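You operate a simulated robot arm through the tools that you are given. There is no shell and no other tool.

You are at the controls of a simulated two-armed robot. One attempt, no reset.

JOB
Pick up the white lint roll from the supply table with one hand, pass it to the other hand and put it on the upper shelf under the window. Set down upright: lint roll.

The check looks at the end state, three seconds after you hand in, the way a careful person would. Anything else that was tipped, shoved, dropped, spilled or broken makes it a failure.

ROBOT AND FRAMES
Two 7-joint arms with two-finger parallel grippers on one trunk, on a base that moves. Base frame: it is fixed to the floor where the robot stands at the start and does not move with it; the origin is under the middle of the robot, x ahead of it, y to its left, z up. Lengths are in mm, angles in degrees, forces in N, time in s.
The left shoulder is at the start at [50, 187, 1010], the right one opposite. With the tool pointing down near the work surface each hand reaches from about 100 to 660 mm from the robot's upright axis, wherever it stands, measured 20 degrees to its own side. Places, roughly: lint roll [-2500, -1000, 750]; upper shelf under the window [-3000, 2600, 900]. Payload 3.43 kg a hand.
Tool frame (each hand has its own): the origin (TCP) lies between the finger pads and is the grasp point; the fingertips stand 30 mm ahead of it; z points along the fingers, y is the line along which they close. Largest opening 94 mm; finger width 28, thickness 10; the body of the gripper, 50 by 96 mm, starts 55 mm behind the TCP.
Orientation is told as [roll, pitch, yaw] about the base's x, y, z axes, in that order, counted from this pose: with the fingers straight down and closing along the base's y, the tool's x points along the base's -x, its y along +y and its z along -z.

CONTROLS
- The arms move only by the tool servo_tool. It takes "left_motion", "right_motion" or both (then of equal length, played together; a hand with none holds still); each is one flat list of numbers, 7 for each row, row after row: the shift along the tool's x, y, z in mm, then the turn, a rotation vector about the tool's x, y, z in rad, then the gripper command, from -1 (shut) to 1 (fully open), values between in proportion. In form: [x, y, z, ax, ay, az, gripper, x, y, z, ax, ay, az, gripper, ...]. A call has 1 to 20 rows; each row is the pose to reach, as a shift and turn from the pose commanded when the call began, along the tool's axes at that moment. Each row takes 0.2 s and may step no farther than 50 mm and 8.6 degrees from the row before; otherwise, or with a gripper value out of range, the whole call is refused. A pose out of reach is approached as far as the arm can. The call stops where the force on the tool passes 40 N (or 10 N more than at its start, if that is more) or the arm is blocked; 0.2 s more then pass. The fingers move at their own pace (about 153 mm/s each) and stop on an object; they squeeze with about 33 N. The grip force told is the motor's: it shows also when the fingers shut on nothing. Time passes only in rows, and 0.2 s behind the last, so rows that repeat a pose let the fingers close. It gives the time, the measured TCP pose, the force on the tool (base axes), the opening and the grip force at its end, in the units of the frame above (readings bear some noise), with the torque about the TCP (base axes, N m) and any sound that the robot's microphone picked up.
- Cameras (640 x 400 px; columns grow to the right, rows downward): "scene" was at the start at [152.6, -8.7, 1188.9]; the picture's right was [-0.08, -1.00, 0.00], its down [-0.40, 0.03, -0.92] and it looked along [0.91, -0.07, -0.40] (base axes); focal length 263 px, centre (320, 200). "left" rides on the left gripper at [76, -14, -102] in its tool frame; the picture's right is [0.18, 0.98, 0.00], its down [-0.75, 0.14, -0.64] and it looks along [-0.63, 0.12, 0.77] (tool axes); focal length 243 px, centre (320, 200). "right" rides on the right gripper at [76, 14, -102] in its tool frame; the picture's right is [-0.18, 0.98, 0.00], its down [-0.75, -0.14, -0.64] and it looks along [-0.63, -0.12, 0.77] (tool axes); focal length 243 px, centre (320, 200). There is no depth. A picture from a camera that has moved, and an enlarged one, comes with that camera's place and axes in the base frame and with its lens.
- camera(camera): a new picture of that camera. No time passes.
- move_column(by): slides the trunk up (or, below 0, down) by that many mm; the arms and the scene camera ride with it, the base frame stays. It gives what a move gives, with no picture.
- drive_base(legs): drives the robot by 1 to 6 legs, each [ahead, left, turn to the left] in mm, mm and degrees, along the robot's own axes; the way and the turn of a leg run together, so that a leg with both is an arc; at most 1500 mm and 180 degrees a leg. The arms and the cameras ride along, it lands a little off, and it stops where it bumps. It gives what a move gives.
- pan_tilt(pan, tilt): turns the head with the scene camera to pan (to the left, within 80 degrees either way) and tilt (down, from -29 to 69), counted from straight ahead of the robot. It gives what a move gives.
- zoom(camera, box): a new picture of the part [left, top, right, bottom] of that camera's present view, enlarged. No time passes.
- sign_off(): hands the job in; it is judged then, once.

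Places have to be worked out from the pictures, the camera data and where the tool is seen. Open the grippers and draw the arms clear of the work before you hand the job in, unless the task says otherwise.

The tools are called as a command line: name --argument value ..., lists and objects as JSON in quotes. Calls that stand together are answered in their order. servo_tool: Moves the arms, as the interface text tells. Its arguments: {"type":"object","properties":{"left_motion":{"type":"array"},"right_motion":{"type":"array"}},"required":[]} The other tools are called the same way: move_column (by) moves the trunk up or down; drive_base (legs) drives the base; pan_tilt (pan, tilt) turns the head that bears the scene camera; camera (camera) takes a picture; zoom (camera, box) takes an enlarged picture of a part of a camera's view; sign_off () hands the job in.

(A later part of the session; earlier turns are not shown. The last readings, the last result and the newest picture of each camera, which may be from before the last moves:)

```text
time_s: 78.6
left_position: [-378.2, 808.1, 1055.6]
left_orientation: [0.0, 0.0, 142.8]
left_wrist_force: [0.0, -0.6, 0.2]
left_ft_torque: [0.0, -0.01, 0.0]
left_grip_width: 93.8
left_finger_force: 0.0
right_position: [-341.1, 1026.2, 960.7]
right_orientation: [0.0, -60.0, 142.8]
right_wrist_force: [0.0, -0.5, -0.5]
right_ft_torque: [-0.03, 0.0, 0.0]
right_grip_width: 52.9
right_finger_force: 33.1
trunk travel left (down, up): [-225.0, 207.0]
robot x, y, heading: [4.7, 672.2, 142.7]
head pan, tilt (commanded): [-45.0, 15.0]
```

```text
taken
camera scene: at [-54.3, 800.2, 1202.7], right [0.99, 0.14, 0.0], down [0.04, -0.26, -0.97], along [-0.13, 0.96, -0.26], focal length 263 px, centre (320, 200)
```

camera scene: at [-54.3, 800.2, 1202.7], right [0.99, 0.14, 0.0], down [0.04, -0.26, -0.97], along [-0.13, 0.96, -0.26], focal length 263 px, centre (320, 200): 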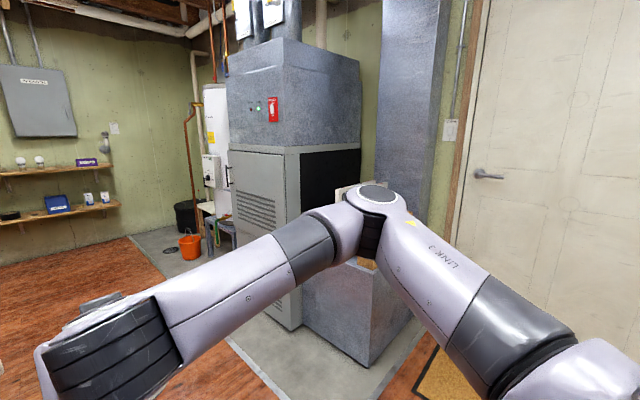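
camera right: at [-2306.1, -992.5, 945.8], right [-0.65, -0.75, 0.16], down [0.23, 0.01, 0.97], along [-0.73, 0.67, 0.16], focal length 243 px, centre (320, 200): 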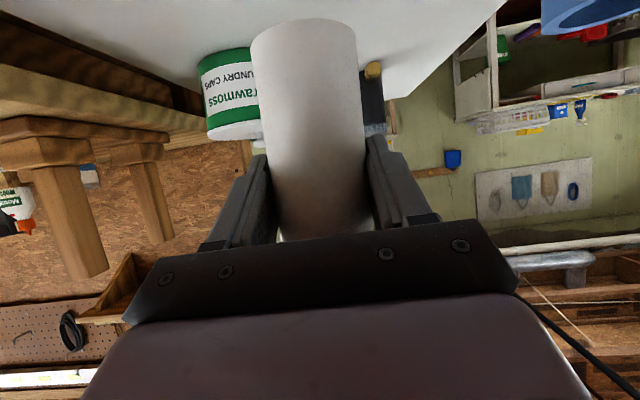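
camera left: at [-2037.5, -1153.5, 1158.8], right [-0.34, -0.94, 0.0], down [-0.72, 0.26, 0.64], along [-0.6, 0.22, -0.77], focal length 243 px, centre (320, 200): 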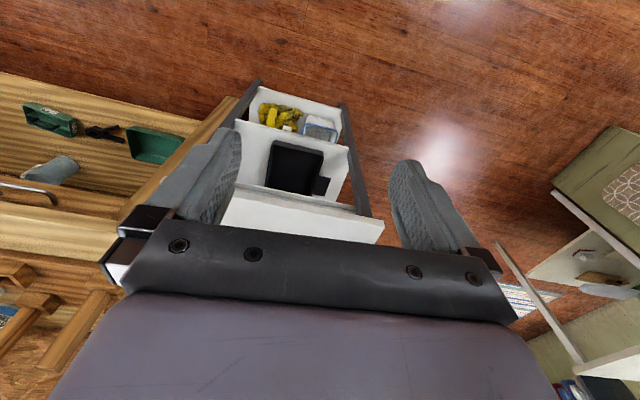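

Through the passage I see the far wall with the window, two narrow wooden shelves beneath it. I zoom in on them.

pan_tilt --pan 0 --tilt 15

zoom --camera "scene" --box '[256, 50, 416, 250]'

zoom --camera "scene" --box '[264, 140, 364, 200]'

```text
time_s: 79.7
left_position: [-377.7, 808.5, 1056.6]
left_orientation: [0.0, 0.0, 142.8]
left_wrist_force: [-0.4, 0.1, 0.1]
left_ft_torque: [0.0, 0.01, -0.01]
left_grip_width: 93.9
left_finger_force: 0.0
right_position: [-342.3, 1024.7, 960.8]
right_orientation: [-0.1, -60.0, 142.8]
right_wrist_force: [-0.3, -0.3, 0.2]
right_ft_torque: [0.01, -0.02, 0.02]
right_grip_width: 53.0
right_finger_force: 32.9
trunk travel left (down, up): [-225.0, 207.0]
robot x, y, heading: [3.5, 672.4, 142.5]
head pan, tilt (commanded): [0.0, 15.0]
```

```text
2.00 times, centred on (336, 150) of scene
camera zoom: at [-116.0, 764.2, 1202.7], right [0.61, 0.8, 0.0], down [0.21, -0.16, -0.97], along [-0.77, 0.59, -0.26], focal length 527 px, centre (288, 300)
```

zoom: 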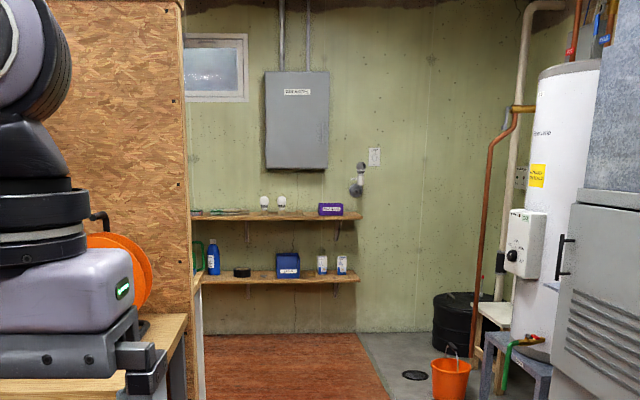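

```text
6.40 times, centred on (314, 170) of scene
camera zoom: at [-116.0, 764.2, 1202.7], right [0.61, 0.8, 0.0], down [0.21, -0.16, -0.97], along [-0.77, 0.59, -0.26], focal length 1685 px, centre (358, 392)
```

zoom: 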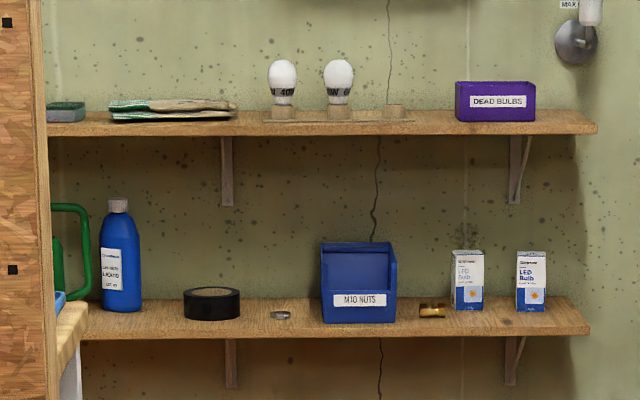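

The upper shelf is a narrow plank with open space above it, so a top-down set-down by the left hand will suit. I'm in open floor here, so I do the handover now: first bring the right hand with the roll to the middle, about (520, 20) in the robot frame.

servo_tool --right_motion '[-3, 23, 5.2, 0, 0, 0, -1, -6, 46, 10.4, 0, 0, 0, -1, -9, 69, 15.6, 0, 0, 0, -1, -12, 92, 20.8, 0, 0, 0, -1, -12, 92, 20.8, 0, 0, 0, -1]' --left_motion '[0, 0, -15, 0, 0, 0, 1, 0, 15, -30, 0, 0, 0, 1, 0, 30, -45, 0, 0, 0, 1, 0, 30, -60, 0, 0, 0, 1, 0, 30, -60, 0, 0, 0, 1]'

pan_tilt --pan 0 --tilt 25

camera --camera "scene"

camera --camera "left"

camera --camera "right"

```text
time_s: 80.9
left_position: [-395.5, 781.7, 1116.7]
left_orientation: [-0.1, 0.0, 142.8]
left_wrist_force: [-0.5, 0.1, 0.0]
left_ft_torque: [0.0, -0.03, -0.02]
left_grip_width: 94.2
left_finger_force: 0.1
right_position: [-417.2, 966.6, 962.9]
right_orientation: [0.0, -59.9, 142.9]
right_wrist_force: [0.0, -0.4, -0.5]
right_ft_torque: [-0.02, -0.02, 0.0]
right_grip_width: 52.7
right_finger_force: 33.0
trunk travel left (down, up): [-225.0, 207.0]
robot x, y, heading: [4.3, 673.8, 142.9]
head pan, tilt (commanded): [0.0, 15.0]
```

```text
time_s: 81.7
left_position: [-396.1, 783.3, 1118.3]
left_orientation: [0.1, 0.0, 142.9]
left_wrist_force: [-0.7, -0.5, 0.5]
left_ft_torque: [0.03, 0.0, 0.01]
left_grip_width: 94.1
left_finger_force: 0.1
right_position: [-416.8, 967.1, 963.5]
right_orientation: [0.0, -60.0, 142.8]
right_wrist_force: [0.7, -0.1, -1.2]
right_ft_torque: [0.01, -0.01, 0.01]
right_grip_width: 52.6
right_finger_force: 33.1
trunk travel left (down, up): [-225.0, 207.0]
robot x, y, heading: [5.2, 674.5, 142.8]
head pan, tilt (commanded): [0.0, 25.0]
```

```text
taken
camera scene: at [-115.0, 763.4, 1186.5], right [0.61, 0.8, 0.0], down [0.34, -0.26, -0.91], along [-0.72, 0.55, -0.42], focal length 263 px, centre (320, 200)
```

scene: 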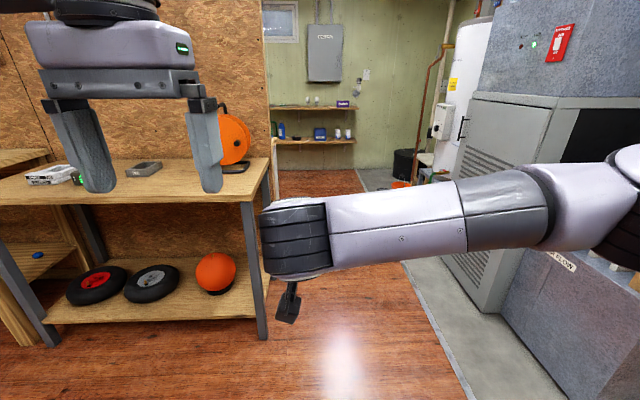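

```text
taken
camera left: at [-327.5, 749.3, 1219.1], right [-0.45, -0.89, 0.0], down [-0.69, 0.34, 0.64], along [-0.57, 0.29, -0.77], focal length 243 px, centre (320, 200)
```

left: 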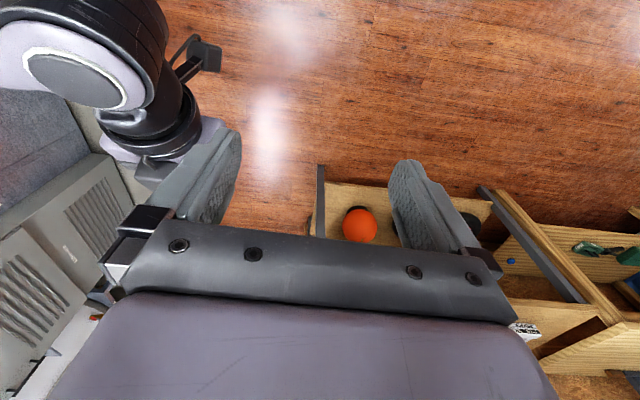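

```text
taken
camera right: at [-324.7, 878.3, 949.3], right [-0.67, -0.73, 0.16], down [0.23, 0.0, 0.97], along [-0.71, 0.69, 0.16], focal length 243 px, centre (320, 200)
```

right: 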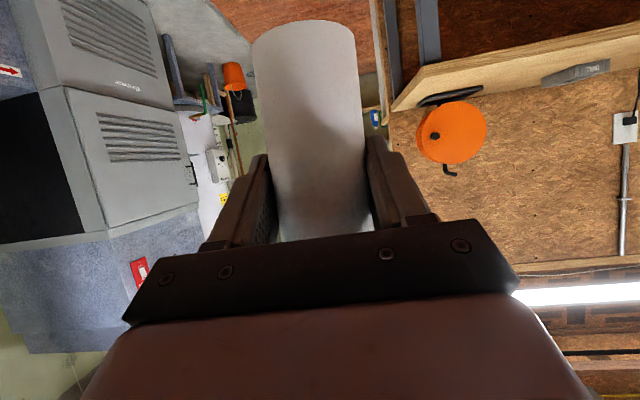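

The right wrist camera shows the roll still gripped; I zoom into the scene view near the right wrist to see if the roll's top is visible past it.

zoom --camera "scene" --box '[220, 130, 380, 230]'

zoom --camera "left" --box '[0, 0, 320, 200]'

```text
4.00 times, centred on (300, 180) of scene
camera zoom: at [-115.0, 763.4, 1186.5], right [0.61, 0.8, 0.0], down [0.34, -0.26, -0.91], along [-0.72, 0.55, -0.42], focal length 1053 px, centre (400, 280)
```

zoom: 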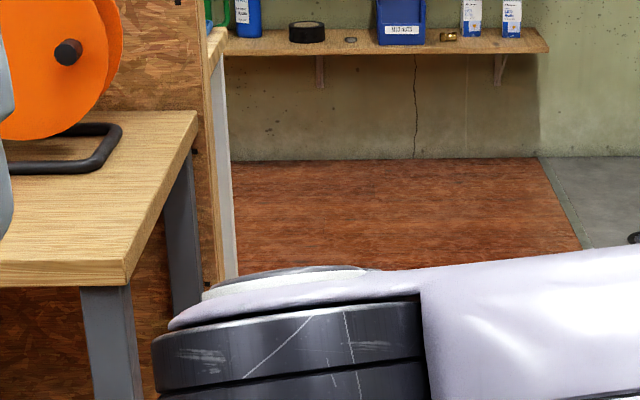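

```text
2.00 times, centred on (160, 100) of left
camera zoom: at [-327.5, 749.3, 1219.1], right [-0.45, -0.89, 0.0], down [-0.69, 0.34, 0.64], along [-0.57, 0.29, -0.77], focal length 485 px, centre (640, 400)
```

zoom: 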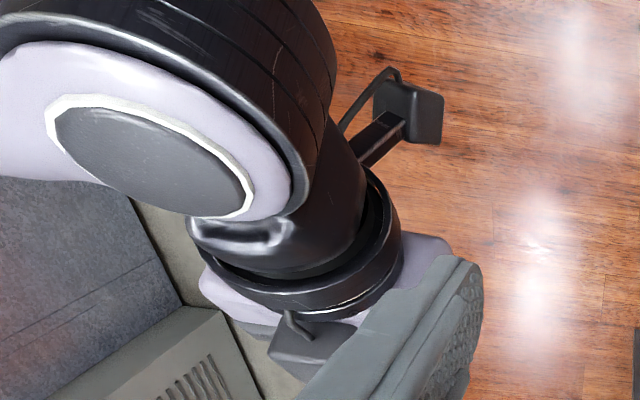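

The roll seems to sit lower in the right grip than at the table (its base appears farther out in the wrist view). I zoom in on the wrist camera to measure how far it slid.

zoom --camera "right" --box '[200, 0, 440, 250]'

```text
1.60 times, centred on (320, 125) of right
camera zoom: at [-324.7, 878.3, 949.3], right [-0.67, -0.73, 0.16], down [0.23, 0.0, 0.97], along [-0.71, 0.69, 0.16], focal length 388 px, centre (320, 320)
```

zoom: 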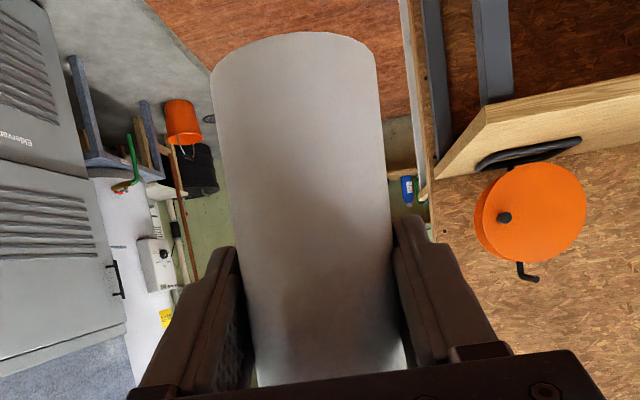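

The roll slid about 39 mm down in the right grip while lifting, so its lower half is now free instead of its top. I adapt: the left hand will take the lower part from the side; first I turn the right hand 45° to the left so the left hand can come in from the other side.

servo_tool --right_motion '[-0.9, -4.6, 1.6, -0.1133, 0, -0.0654, -1, -1.9, -9.2, 3.3, -0.2267, 0, -0.1309, -1, -2.8, -13.9, 4.9, -0.34, 0, -0.1963, -1, -3.8, -18.5, 6.5, -0.4534, 0, -0.2618, -1, -4.7, -23.1, 8.2, -0.5667, 0, -0.3272, -1, -5.65, -27.7, 9.8, -0.6801, 0, -0.3927, -1, -5.65, -27.7, 9.8, -0.6801, 0, -0.3927, -1]'

camera --camera "scene"

camera --camera "right"

```text
time_s: 83.3
left_position: [-396.2, 782.4, 1118.2]
left_orientation: [0.0, 0.0, 142.8]
left_wrist_force: [-0.8, 1.1, 0.0]
left_ft_torque: [0.01, -0.01, -0.04]
left_grip_width: 94.0
left_finger_force: 0.0
right_position: [-407.6, 997.4, 962.7]
right_orientation: [0.0, -60.1, -172.3]
right_wrist_force: [0.1, 0.3, -0.6]
right_ft_torque: [0.0, -0.01, -0.01]
right_grip_width: 52.9
right_finger_force: 32.8
trunk travel left (down, up): [-225.0, 207.0]
robot x, y, heading: [3.5, 676.0, 142.7]
head pan, tilt (commanded): [0.0, 25.0]
```

```text
taken
camera scene: at [-115.0, 763.4, 1186.5], right [0.61, 0.8, 0.0], down [0.34, -0.26, -0.91], along [-0.72, 0.55, -0.42], focal length 263 px, centre (320, 200)
```

scene: 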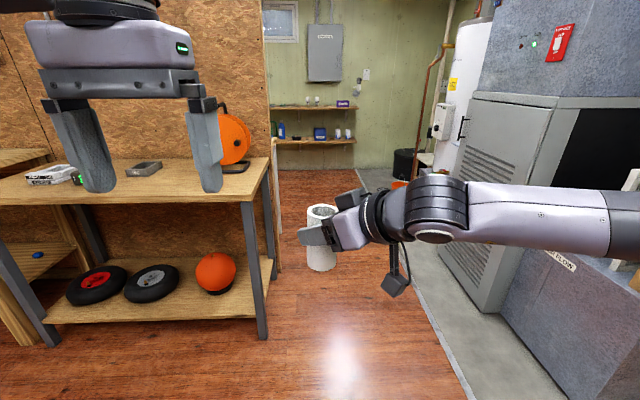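

```text
taken
camera right: at [-280.5, 999.7, 947.9], right [0.04, -0.99, 0.16], down [0.16, 0.16, 0.97], along [-0.99, -0.02, 0.16], focal length 243 px, centre (320, 200)
```

right: 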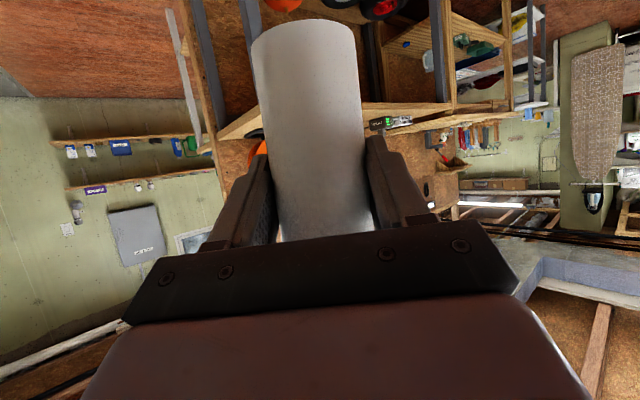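

Now the scene camera sees the roll and the right fingers. I zoom in to locate the roll precisely.

zoom --camera "scene" --box '[264, 180, 424, 280]'

```text
4.00 times, centred on (344, 230) of scene
camera zoom: at [-115.0, 763.4, 1186.5], right [0.61, 0.8, 0.0], down [0.34, -0.26, -0.91], along [-0.72, 0.55, -0.42], focal length 1053 px, centre (224, 80)
```

zoom: 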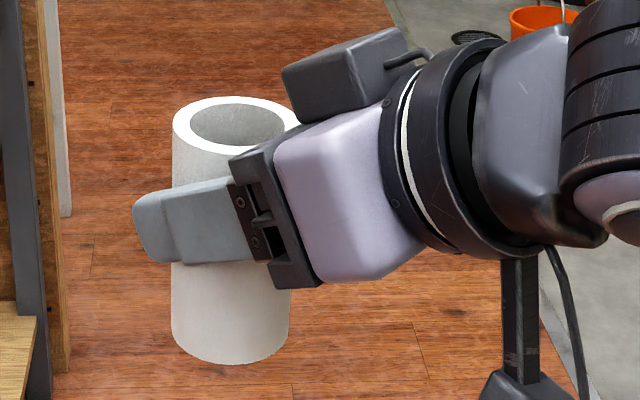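

The roll hangs upright with its axis at robot frame (528,-3), top z 989 and base z 883, the lowest 56 mm free below the right fingers. I now tilt the left hand to 15° below horizontal at a waypoint well left of the roll.

servo_tool --left_motion '[-9.6, 4.4, 11.8, 0, -0.1309, 0, 1, -19.3, 8.7, 23.6, 0, -0.2618, 0, 1, -28.9, 13.1, 35.4, 0, -0.3927, 0, 1, -38.6, 17.4, 47.2, 0, -0.5236, 0, 1, -48.2, 21.8, 59, 0, -0.6545, 0, 1, -57.9, 26.2, 70.8, 0, -0.7854, 0, 1, -67.5, 30.5, 82.6, 0, -0.9163, 0, 1, -77.2, 34.9, 94.4, 0, -1.0472, 0, 1, -86.8, 39.2, 106.2, 0, -1.1781, 0, 1, -96.5, 43.6, 118, 0, -1.309, 0, 1, -96.5, 43.6, 118, 0, -1.309, 0, 1]'

camera --camera "scene"

camera --camera "left"

```text
time_s: 85.7
left_position: [-498.6, 806.0, 998.6]
left_orientation: [-0.1, -75.1, 143.1]
left_wrist_force: [0.5, -0.4, 0.3]
left_ft_torque: [0.02, -0.02, -0.01]
left_grip_width: 94.0
left_finger_force: 0.0
right_position: [-408.0, 997.7, 961.3]
right_orientation: [-0.1, -60.1, -172.3]
right_wrist_force: [-0.3, 0.1, -0.2]
right_ft_torque: [0.0, -0.01, -0.01]
right_grip_width: 52.9
right_finger_force: 32.8
trunk travel left (down, up): [-225.0, 207.0]
robot x, y, heading: [5.6, 674.0, 142.9]
head pan, tilt (commanded): [0.0, 25.0]
```

```text
taken
camera scene: at [-115.0, 763.4, 1186.5], right [0.61, 0.8, 0.0], down [0.34, -0.26, -0.91], along [-0.72, 0.55, -0.42], focal length 263 px, centre (320, 200)
```

scene: 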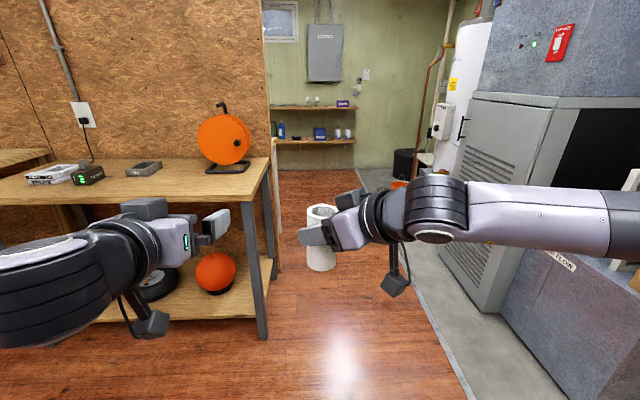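

```text
taken
camera left: at [-396.8, 748.7, 950.6], right [-0.56, -0.81, -0.18], down [0.25, -0.37, 0.89], along [-0.79, 0.45, 0.41], focal length 243 px, centre (320, 200)
```

left: 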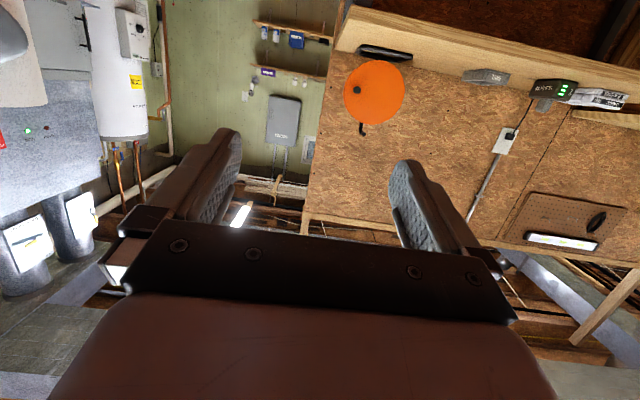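

The left hand is in its tilted pose. I now turn it 45° to the right and bring it to a pre-grasp point 120 mm short of the roll's lower part.

servo_tool --left_motion '[11, -18.8, -4, 0.1264, 0, 0.0339, 1, 22, -37.6, -8, 0.2529, 0, 0.0678, 1, 33, -56.4, -12, 0.3793, 0, 0.1017, 1, 44.1, -75.3, -16.1, 0.5057, 0, 0.1355, 1, 55.1, -94.1, -20.1, 0.6322, 0, 0.1694, 1, 66.1, -112.9, -24.1, 0.7586, 0, 0.2033, 1, 66.1, -112.9, -24.1, 0.7586, 0, 0.2033, 1]'

camera --camera "scene"

camera --camera "left"

```text
time_s: 87.3
left_position: [-399.0, 873.3, 939.9]
left_orientation: [-0.2, -75.1, 97.8]
left_wrist_force: [0.3, -1.4, -0.8]
left_ft_torque: [0.04, -0.01, 0.0]
left_grip_width: 93.9
left_finger_force: 0.1
right_position: [-408.8, 997.0, 962.9]
right_orientation: [0.0, -60.0, -172.3]
right_wrist_force: [0.4, -0.6, -1.3]
right_ft_torque: [0.02, -0.04, -0.03]
right_grip_width: 53.1
right_finger_force: 32.9
trunk travel left (down, up): [-225.0, 207.0]
robot x, y, heading: [5.5, 670.1, 142.8]
head pan, tilt (commanded): [0.0, 25.0]
```

```text
taken
camera scene: at [-115.0, 763.4, 1186.5], right [0.61, 0.8, 0.0], down [0.34, -0.26, -0.91], along [-0.72, 0.55, -0.42], focal length 263 px, centre (320, 200)
```

scene: 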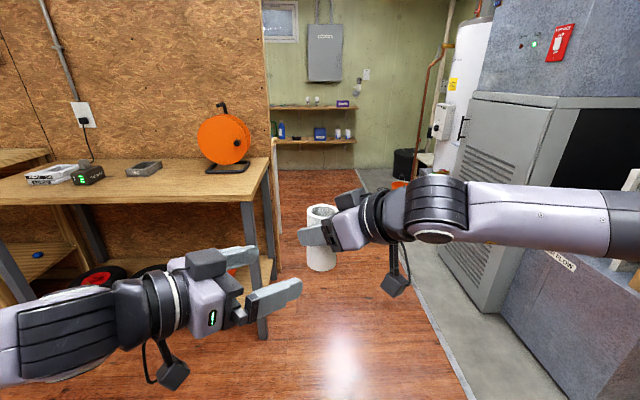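

```text
taken
camera left: at [-369.3, 758.7, 891.4], right [-0.97, -0.18, -0.18], down [-0.08, -0.44, 0.89], along [-0.24, 0.88, 0.41], focal length 243 px, centre (320, 200)
```

left: 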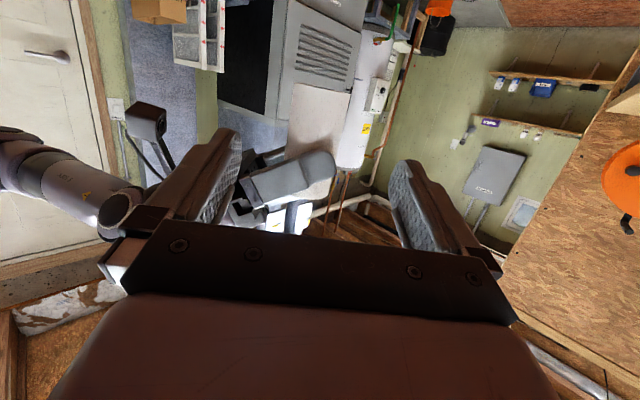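

The left hand is lined up with the roll to within a millimetre laterally. I advance 80 mm along its tool axis and check.

servo_tool --left_motion '[-0.1, 0, 16, 0, 0, 0, 1, -0.2, 0, 32, 0, 0, 0, 1, -0.3, 0, 48, 0, 0, 0, 1, -0.4, 0, 64, 0, 0, 0, 1, -0.5, 0, 80, 0, 0, 0, 1]'

zoom --camera "scene" --box '[220, 170, 420, 295]'

camera --camera "left"

```text
time_s: 88.5
left_position: [-410.5, 949.7, 920.0]
left_orientation: [0.0, -75.0, 97.8]
left_wrist_force: [0.3, -0.2, -0.4]
left_ft_torque: [-0.02, -0.01, 0.0]
left_grip_width: 93.9
left_finger_force: 0.0
right_position: [-408.8, 996.6, 961.6]
right_orientation: [0.0, -60.0, -172.3]
right_wrist_force: [0.2, 1.0, -1.6]
right_ft_torque: [-0.01, -0.05, 0.01]
right_grip_width: 52.8
right_finger_force: 33.2
trunk travel left (down, up): [-225.0, 207.0]
robot x, y, heading: [2.5, 673.0, 142.9]
head pan, tilt (commanded): [0.0, 25.0]
```

```text
3.20 times, centred on (320, 232) of scene
camera zoom: at [-115.0, 763.5, 1186.5], right [0.61, 0.8, 0.0], down [0.34, -0.26, -0.91], along [-0.72, 0.55, -0.42], focal length 843 px, centre (320, 96)
```

zoom: 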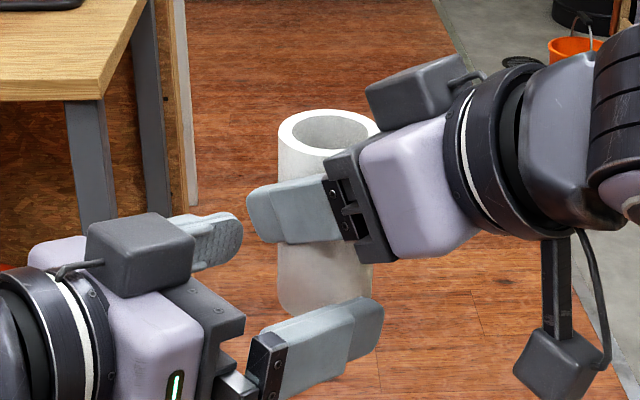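

```text
taken
camera left: at [-380.4, 834.7, 872.3], right [-0.97, -0.18, -0.18], down [-0.08, -0.44, 0.89], along [-0.24, 0.88, 0.41], focal length 243 px, centre (320, 200)
```

left: 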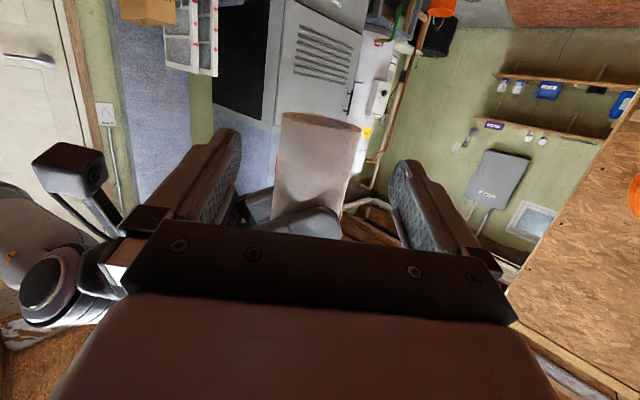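

Both hands are clear of each other and the roll is centred between the left fingers. I advance the last 38 mm.

servo_tool --left_motion '[0, 0, 10, 0, 0, 0, 1, 0, 0, 20, 0, 0, 0, 1, 0, 0, 30, 0, 0, 0, 1, 0, 0, 38, 0, 0, 0, 1, 0, 0, 38, 0, 0, 0, 1]'

zoom --camera "scene" --box '[240, 180, 400, 280]'

camera --camera "left"

camera --camera "right"

```text
time_s: 89.7
left_position: [-413.4, 985.2, 911.7]
left_orientation: [0.1, -74.9, 97.9]
left_wrist_force: [1.5, 0.1, -0.4]
left_ft_torque: [-0.01, 0.01, 0.02]
left_grip_width: 94.0
left_finger_force: 0.1
right_position: [-408.6, 996.5, 962.6]
right_orientation: [0.0, -60.0, -172.2]
right_wrist_force: [-0.4, 0.1, -0.4]
right_ft_torque: [0.02, 0.01, 0.0]
right_grip_width: 52.8
right_finger_force: 32.5
trunk travel left (down, up): [-225.0, 207.0]
robot x, y, heading: [0.8, 670.3, 142.8]
head pan, tilt (commanded): [0.0, 25.0]
```

```text
4.00 times, centred on (320, 230) of scene
camera zoom: at [-115.0, 763.4, 1186.5], right [0.61, 0.8, 0.0], down [0.34, -0.26, -0.91], along [-0.72, 0.55, -0.42], focal length 1053 px, centre (320, 80)
```

zoom: 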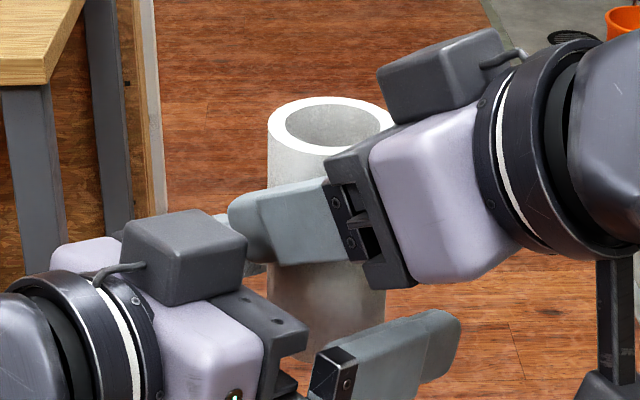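

```text
taken
camera left: at [-384.5, 871.5, 863.2], right [-0.97, -0.18, -0.18], down [-0.08, -0.44, 0.89], along [-0.24, 0.88, 0.41], focal length 243 px, centre (320, 200)
```

left: 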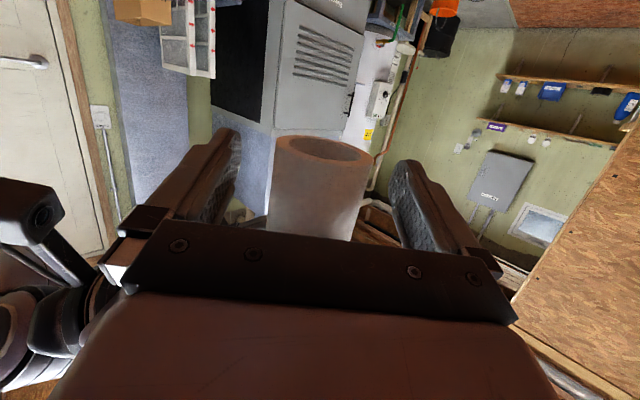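

```text
taken
camera right: at [-280.4, 999.3, 947.8], right [0.04, -0.99, 0.16], down [0.16, 0.16, 0.97], along [-0.99, -0.01, 0.16], focal length 243 px, centre (320, 200)
```

right: 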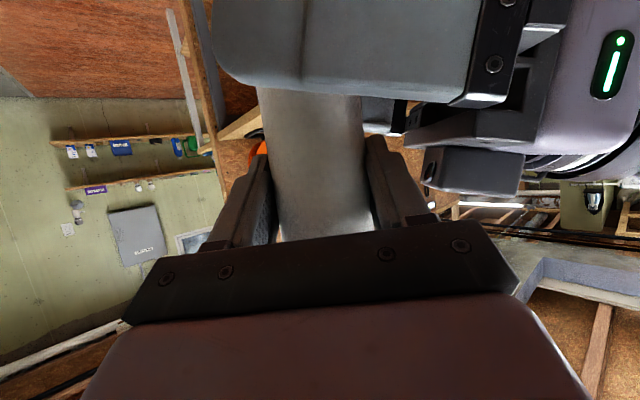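

The left fingers enclose the free lower part with no contact yet. I close the left gripper while the right holds.

servo_tool --left_motion '[0, 0, 0, 0, 0, 0, 0.4, 0, 0, 0, 0, 0, 0, 0.25, 0, 0, 0, 0, 0, 0, -1, 0, 0, 0, 0, 0, 0, -1, 0, 0, 0, 0, 0, 0, -1, 0, 0, 0, 0, 0, 0, -1]'

zoom --camera "scene" --box '[240, 180, 400, 280]'

camera --camera "left"

```text
time_s: 91.1
left_position: [-413.9, 985.5, 911.1]
left_orientation: [0.0, -75.1, 97.9]
left_wrist_force: [5.6, 1.3, 0.8]
left_ft_torque: [0.0, 0.24, -0.1]
left_grip_width: 52.6
left_finger_force: 32.6
right_position: [-408.1, 997.5, 961.7]
right_orientation: [0.0, -60.0, -172.2]
right_wrist_force: [-4.5, -1.2, -0.6]
right_ft_torque: [-0.09, 0.02, 0.04]
right_grip_width: 52.8
right_finger_force: 32.2
trunk travel left (down, up): [-225.0, 207.0]
robot x, y, heading: [4.7, 674.8, 142.8]
head pan, tilt (commanded): [0.0, 25.0]
```

```text
4.00 times, centred on (320, 230) of scene
camera zoom: at [-115.0, 763.4, 1186.5], right [0.61, 0.8, 0.0], down [0.34, -0.26, -0.91], along [-0.72, 0.55, -0.42], focal length 1053 px, centre (320, 80)
```

zoom: 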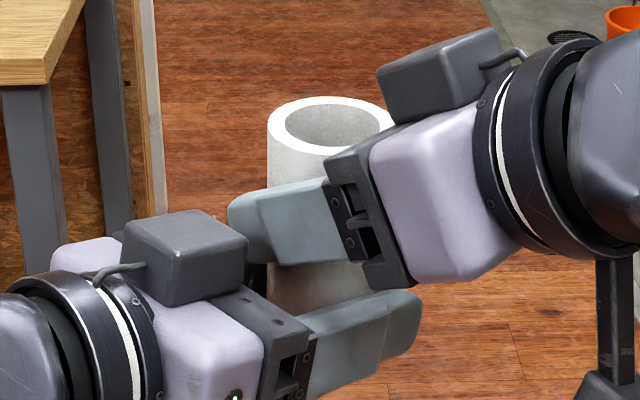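

```text
taken
camera left: at [-384.2, 871.4, 863.3], right [-0.97, -0.18, -0.18], down [-0.08, -0.44, 0.89], along [-0.24, 0.88, 0.41], focal length 243 px, centre (320, 200)
```

left: 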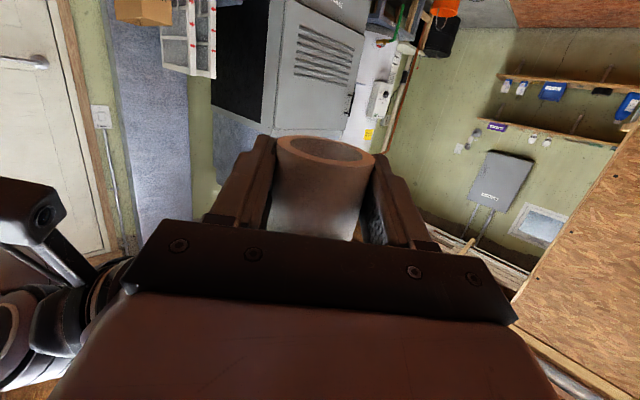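

Both hands hold the roll (left 52.6 mm, about 5 N of internal load). I open the right fingers only a little and check that the roll stays put in the left hand.

servo_tool --right_motion '[0, 0, 0, 0, 0, 0, 0.2, 0, 0, 0, 0, 0, 0, 0.3, 0, 0, 0, 0, 0, 0, 0.36]' --left_motion '[0, 0, 0, 0, 0, 0, -1, 0, 0, 0, 0, 0, 0, -1, 0, 0, 0, 0, 0, 0, -1]'

zoom --camera "scene" --box '[240, 180, 400, 280]'

camera --camera "left"

camera --camera "right"

```text
time_s: 91.9
left_position: [-412.7, 986.4, 910.7]
left_orientation: [-0.2, -75.0, 97.9]
left_wrist_force: [0.4, -0.4, 0.5]
left_ft_torque: [-0.05, -0.01, 0.02]
left_grip_width: 52.3
left_finger_force: 33.3
right_position: [-408.6, 997.7, 962.5]
right_orientation: [0.1, -60.0, -172.3]
right_wrist_force: [0.3, -0.4, 0.0]
right_ft_torque: [0.01, 0.03, 0.02]
right_grip_width: 63.9
right_finger_force: 0.1
trunk travel left (down, up): [-225.0, 207.0]
robot x, y, heading: [3.1, 678.1, 142.8]
head pan, tilt (commanded): [0.0, 25.0]
```

```text
4.00 times, centred on (320, 230) of scene
camera zoom: at [-115.0, 763.4, 1186.5], right [0.61, 0.8, 0.0], down [0.34, -0.26, -0.91], along [-0.72, 0.55, -0.42], focal length 1053 px, centre (320, 80)
```

zoom: 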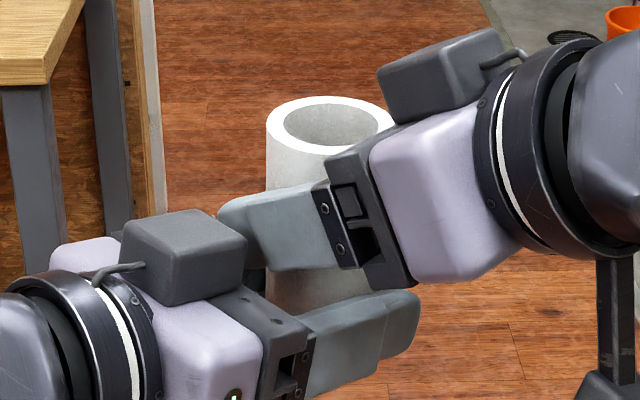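

```text
taken
camera left: at [-384.7, 871.3, 863.2], right [-0.97, -0.18, -0.18], down [-0.08, -0.44, 0.89], along [-0.24, 0.88, 0.41], focal length 243 px, centre (320, 200)
```

left: 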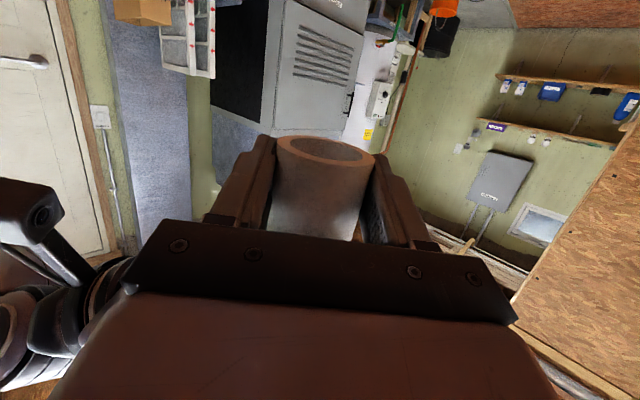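

```text
taken
camera right: at [-280.4, 999.4, 947.9], right [0.04, -0.99, 0.16], down [0.16, 0.16, 0.97], along [-0.99, -0.01, 0.16], focal length 243 px, centre (320, 200)
```

right: 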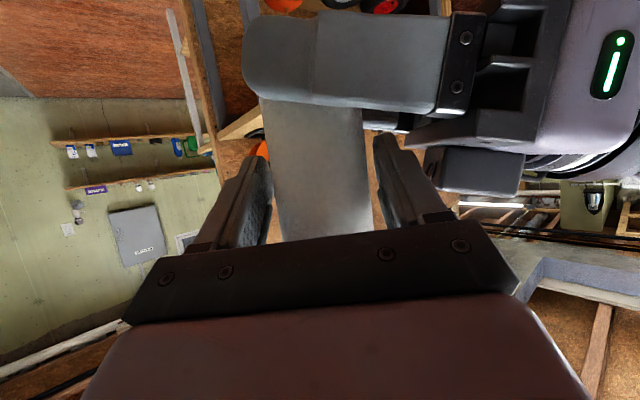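

The roll stays firm in the left grip with the right fingers clear of it by about 5 mm each side. I withdraw the right hand straight back along its tool axis.

servo_tool --right_motion '[0, 0, -8, 0, 0, 0, 0.36, 0, 0, -18, 0, 0, 0, 0.36, 0, 0, -30, 0, 0, 0, 0.36, 0, 0, -45, 0, 0, 0, 0.36, 0, 0, -60, 0, 0, 0, 0.36, 0, 0, -78, 0, 0, 0, 0.36, 0, 0, -96, 0, 0, 0, 0.36, 0, 0, -115, 0, 0, 0, 0.36, 0, 0, -135, 0, 0, 0, 0.36, 0, 0, -150, 0, 0, 0, 0.36]'

camera --camera "scene"

camera --camera "left"

```text
time_s: 94.1
left_position: [-413.1, 985.7, 911.8]
left_orientation: [-0.2, -75.0, 97.9]
left_wrist_force: [0.5, 0.2, -0.9]
left_ft_torque: [0.01, 0.01, 0.0]
left_grip_width: 52.5
left_finger_force: 33.5
right_position: [-281.1, 1013.8, 1035.7]
right_orientation: [0.0, -60.1, -172.3]
right_wrist_force: [0.1, -0.4, 0.2]
right_ft_torque: [0.0, 0.01, -0.01]
right_grip_width: 63.8
right_finger_force: 0.2
trunk travel left (down, up): [-225.0, 207.0]
robot x, y, heading: [2.5, 671.8, 142.8]
head pan, tilt (commanded): [0.0, 25.0]
```

```text
taken
camera scene: at [-115.0, 763.4, 1186.5], right [0.61, 0.8, 0.0], down [0.34, -0.26, -0.91], along [-0.72, 0.55, -0.42], focal length 263 px, centre (320, 200)
```

scene: 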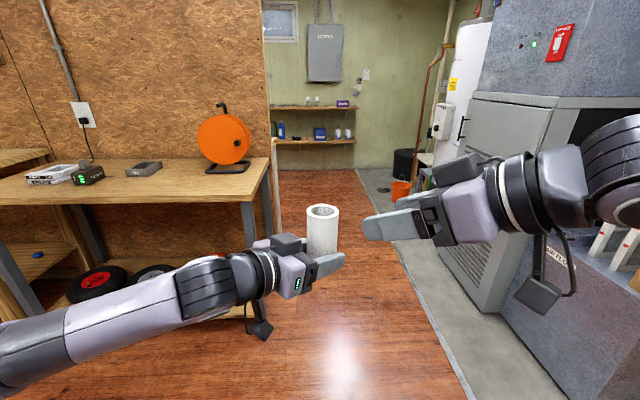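

```text
taken
camera left: at [-384.6, 871.3, 863.3], right [-0.97, -0.18, -0.18], down [-0.08, -0.44, 0.89], along [-0.24, 0.88, 0.41], focal length 243 px, centre (320, 200)
```

left: 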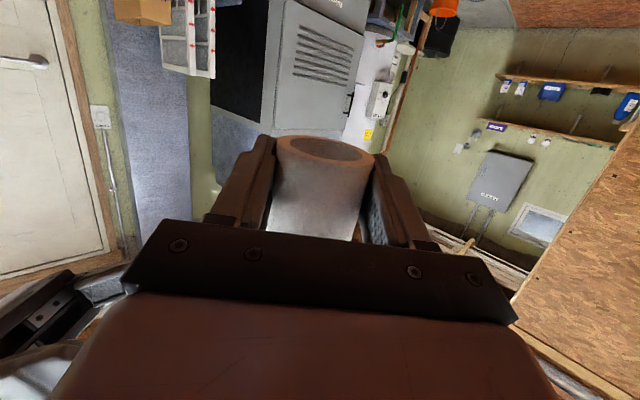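

The handover worked: the left hand alone holds the roll upright, with no slip. I now swing both hands back to face forward, left to about (500,120,960) and right off to its own side.

servo_tool --left_motion '[-3.1, 9.7, -15, -0.1084, 0, -0.029, -1, -6.1, 19.4, -30.1, -0.2167, 0, -0.0581, -1, -9.2, 29.1, -45.1, -0.3251, 0, -0.0871, -1, -12.3, 38.8, -60.2, -0.4335, 0, -0.1162, -1, -15.4, 48.5, -75.2, -0.5419, 0, -0.1452, -1, -18.4, 58.2, -90.3, -0.6502, 0, -0.1743, -1, -21.5, 67.9, -105.3, -0.7586, 0, -0.2033, -1, -21.5, 67.9, -105.3, -0.7586, 0, -0.2033, -1]' --right_motion '[4.1, -5.9, -7.2, 0.0972, 0, 0.0561, 0.36, 8.3, -11.7, -14.3, 0.1943, 0, 0.1122, 0.36, 12.4, -17.6, -21.5, 0.2915, 0, 0.1683, 0.36, 16.6, -23.4, -28.7, 0.3886, 0, 0.2244, 0.36, 20.7, -29.3, -35.9, 0.4858, 0, 0.2805, 0.36, 24.9, -35.1, -43, 0.5829, 0, 0.3366, 0.36, 29, -41, -50.2, 0.6801, 0, 0.3927, 0.36, 29, -41, -50.2, 0.6801, 0, 0.3927, 0.36]'

camera --camera "scene"

camera --camera "left"

```text
time_s: 95.9
left_position: [-469.2, 879.5, 959.1]
left_orientation: [-0.2, -74.9, 143.1]
left_wrist_force: [-0.1, -0.6, -0.2]
left_ft_torque: [0.02, 0.02, 0.01]
left_grip_width: 51.3
left_finger_force: 32.9
left hand out of reach, approached as far as the arm can: row 3, 4, 5
right_position: [-227.8, 1063.0, 1035.6]
right_orientation: [0.0, -60.1, 142.6]
right_wrist_force: [0.3, -0.4, -0.5]
right_ft_torque: [-0.03, 0.01, -0.02]
right_grip_width: 64.1
right_finger_force: 0.1
trunk travel left (down, up): [-225.0, 207.0]
robot x, y, heading: [4.0, 674.2, 142.7]
head pan, tilt (commanded): [0.0, 25.0]
```

```text
taken
camera scene: at [-115.0, 763.2, 1186.5], right [0.61, 0.8, 0.0], down [0.34, -0.26, -0.91], along [-0.72, 0.55, -0.42], focal length 263 px, centre (320, 200)
```

scene: 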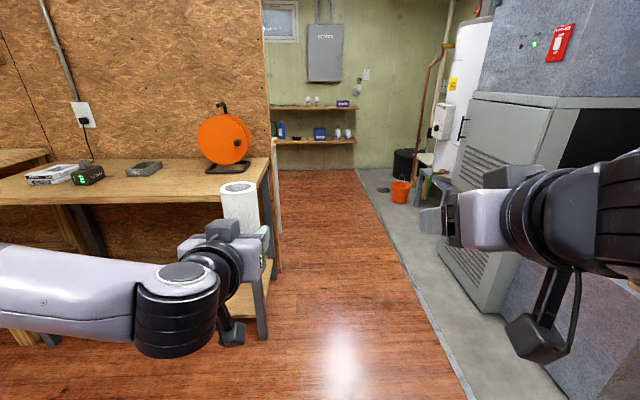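

```text
taken
camera left: at [-367.2, 820.4, 910.5], right [-0.55, -0.81, -0.18], down [0.25, -0.37, 0.89], along [-0.79, 0.45, 0.41], focal length 243 px, centre (320, 200)
```

left: 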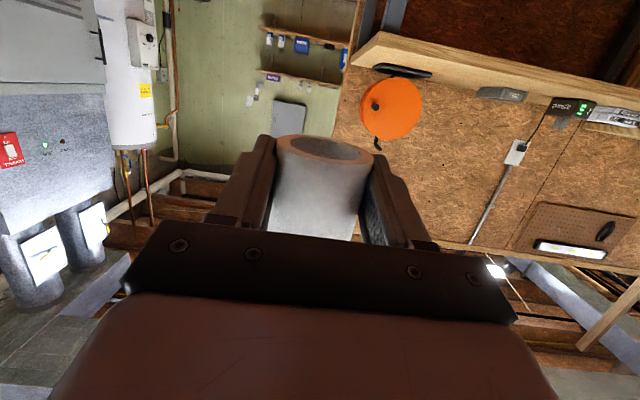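

Left hand faces forward again with the roll. I zoom to check the roll's attitude in the grip, then un-tilt the right hand.

zoom --camera "scene" --box '[160, 160, 320, 260]'

servo_tool --right_motion '[0, -5, -5, 0, 0.1309, 0, 0.36, 0, -10, -10, 0, 0.2618, 0, 0.36, 0, -15, -15, 0, 0.3927, 0, 0.36, 0, -20, -20, 0, 0.5236, 0, 0.36, 0, -20, -20, 0, 0.6545, 0, 0.36, 0, -20, -20, 0, 0.7854, 0, 0.36, 0, -20, -20, 0, 0.9163, 0, 0.36, 0, -20, -20, 0, 1.0472, 0, 0.36, 0, -20, -20, 0, 1.0472, 0, 0.36]'

camera --camera "scene"

```text
4.00 times, centred on (240, 210) of scene
camera zoom: at [-115.0, 763.2, 1186.5], right [0.61, 0.8, 0.0], down [0.34, -0.26, -0.91], along [-0.72, 0.55, -0.42], focal length 1053 px, centre (640, 160)
```

zoom: 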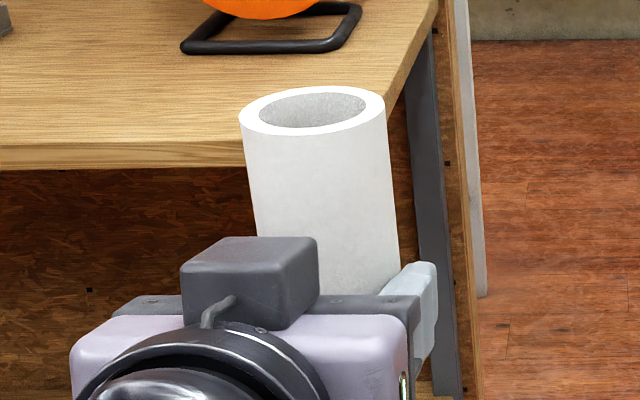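

```text
time_s: 97.9
left_position: [-469.3, 880.6, 959.0]
left_orientation: [-0.2, -75.0, 143.0]
left_wrist_force: [-0.4, 0.0, -0.3]
left_ft_torque: [-0.04, -0.02, -0.01]
left_grip_width: 51.1
left_finger_force: 32.5
right_position: [-201.8, 1068.6, 1045.6]
right_orientation: [0.1, 0.1, 142.7]
right_wrist_force: [-0.9, -0.3, 0.0]
right_ft_torque: [0.03, 0.02, 0.03]
right_grip_width: 64.2
right_finger_force: 0.1
trunk travel left (down, up): [-225.0, 207.0]
robot x, y, heading: [0.2, 674.3, 142.5]
head pan, tilt (commanded): [0.0, 25.0]
```

```text
taken
camera scene: at [-115.0, 763.4, 1186.5], right [0.61, 0.8, 0.0], down [0.34, -0.26, -0.91], along [-0.72, 0.55, -0.42], focal length 263 px, centre (320, 200)
```

scene: 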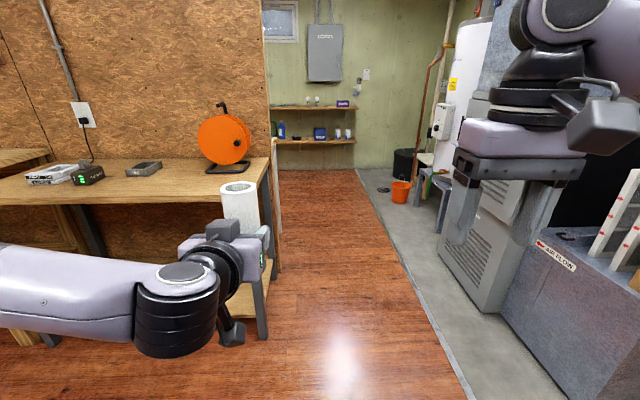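

The roll is upright in the left grip. I bring the right hand in to its compact start pose and then look at how wide the elbows stick out on each side.

servo_tool --right_motion '[5, 18, -5, 0, 0, 0, 0.36, 10, 35, -10, 0, 0, 0, 0.36, 15, 53, -15, 0, 0, 0, 0.36, 20, 70, -20, 0, 0, 0, 0.36]'

pan_tilt --pan 70 --tilt 30

camera --camera "scene"

pan_tilt --pan -70 --tilt 30

camera --camera "scene"

```text
time_s: 98.9
left_position: [-469.9, 881.0, 959.1]
left_orientation: [-0.1, -75.0, 143.0]
left_wrist_force: [0.6, 0.6, -0.4]
left_ft_torque: [-0.01, -0.04, 0.04]
left_grip_width: 51.4
left_finger_force: 33.2
right_position: [-230.5, 999.8, 1066.0]
right_orientation: [0.1, 0.0, 142.7]
right_wrist_force: [-0.1, -1.2, -0.4]
right_ft_torque: [0.01, 0.02, 0.0]
right_grip_width: 63.9
right_finger_force: 0.1
trunk travel left (down, up): [-225.0, 207.0]
robot x, y, heading: [4.0, 672.9, 142.7]
head pan, tilt (commanded): [0.0, 25.0]
```

```text
time_s: 100.3
left_position: [-470.6, 880.8, 959.0]
left_orientation: [-0.2, -74.9, 143.0]
left_wrist_force: [0.0, -0.6, -1.2]
left_ft_torque: [-0.05, -0.01, -0.03]
left_grip_width: 51.2
left_finger_force: 32.9
right_position: [-230.0, 998.3, 1065.7]
right_orientation: [0.0, 0.1, 142.8]
right_wrist_force: [-0.4, -0.4, 0.0]
right_ft_torque: [0.03, 0.0, -0.01]
right_grip_width: 63.7
right_finger_force: 0.0
trunk travel left (down, up): [-225.0, 207.0]
robot x, y, heading: [5.3, 675.0, 142.6]
head pan, tilt (commanded): [70.0, 30.0]
```

```text
taken
camera scene: at [-117.8, 658.8, 1178.5], right [-0.54, 0.84, 0.0], down [0.42, 0.27, -0.87], along [-0.73, -0.47, -0.5], focal length 263 px, centre (320, 200)
```

scene: 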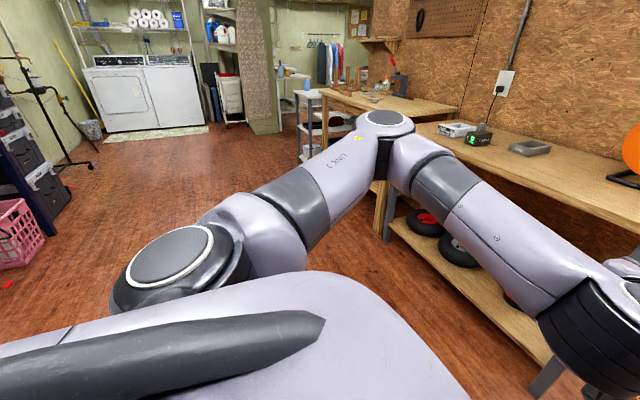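

```text
time_s: 102.5
left_position: [-468.8, 879.9, 958.8]
left_orientation: [-0.3, -75.0, 143.0]
left_wrist_force: [-0.1, -0.2, -0.9]
left_ft_torque: [-0.01, -0.01, -0.04]
left_grip_width: 51.1
left_finger_force: 33.0
right_position: [-231.2, 999.9, 1065.6]
right_orientation: [0.0, 0.0, 142.6]
right_wrist_force: [-0.3, 0.3, 0.2]
right_ft_torque: [0.0, 0.02, -0.02]
right_grip_width: 64.0
right_finger_force: 0.0
trunk travel left (down, up): [-225.0, 207.0]
robot x, y, heading: [4.7, 674.2, 142.8]
head pan, tilt (commanded): [-70.0, 30.0]
```

```text
taken
camera scene: at [-14.9, 794.0, 1178.5], right [0.96, -0.3, 0.0], down [-0.15, -0.48, -0.87], along [0.26, 0.83, -0.5], focal length 263 px, centre (320, 200)
```

scene: 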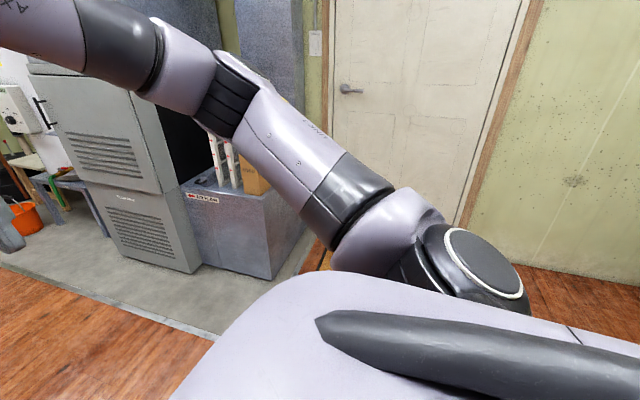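

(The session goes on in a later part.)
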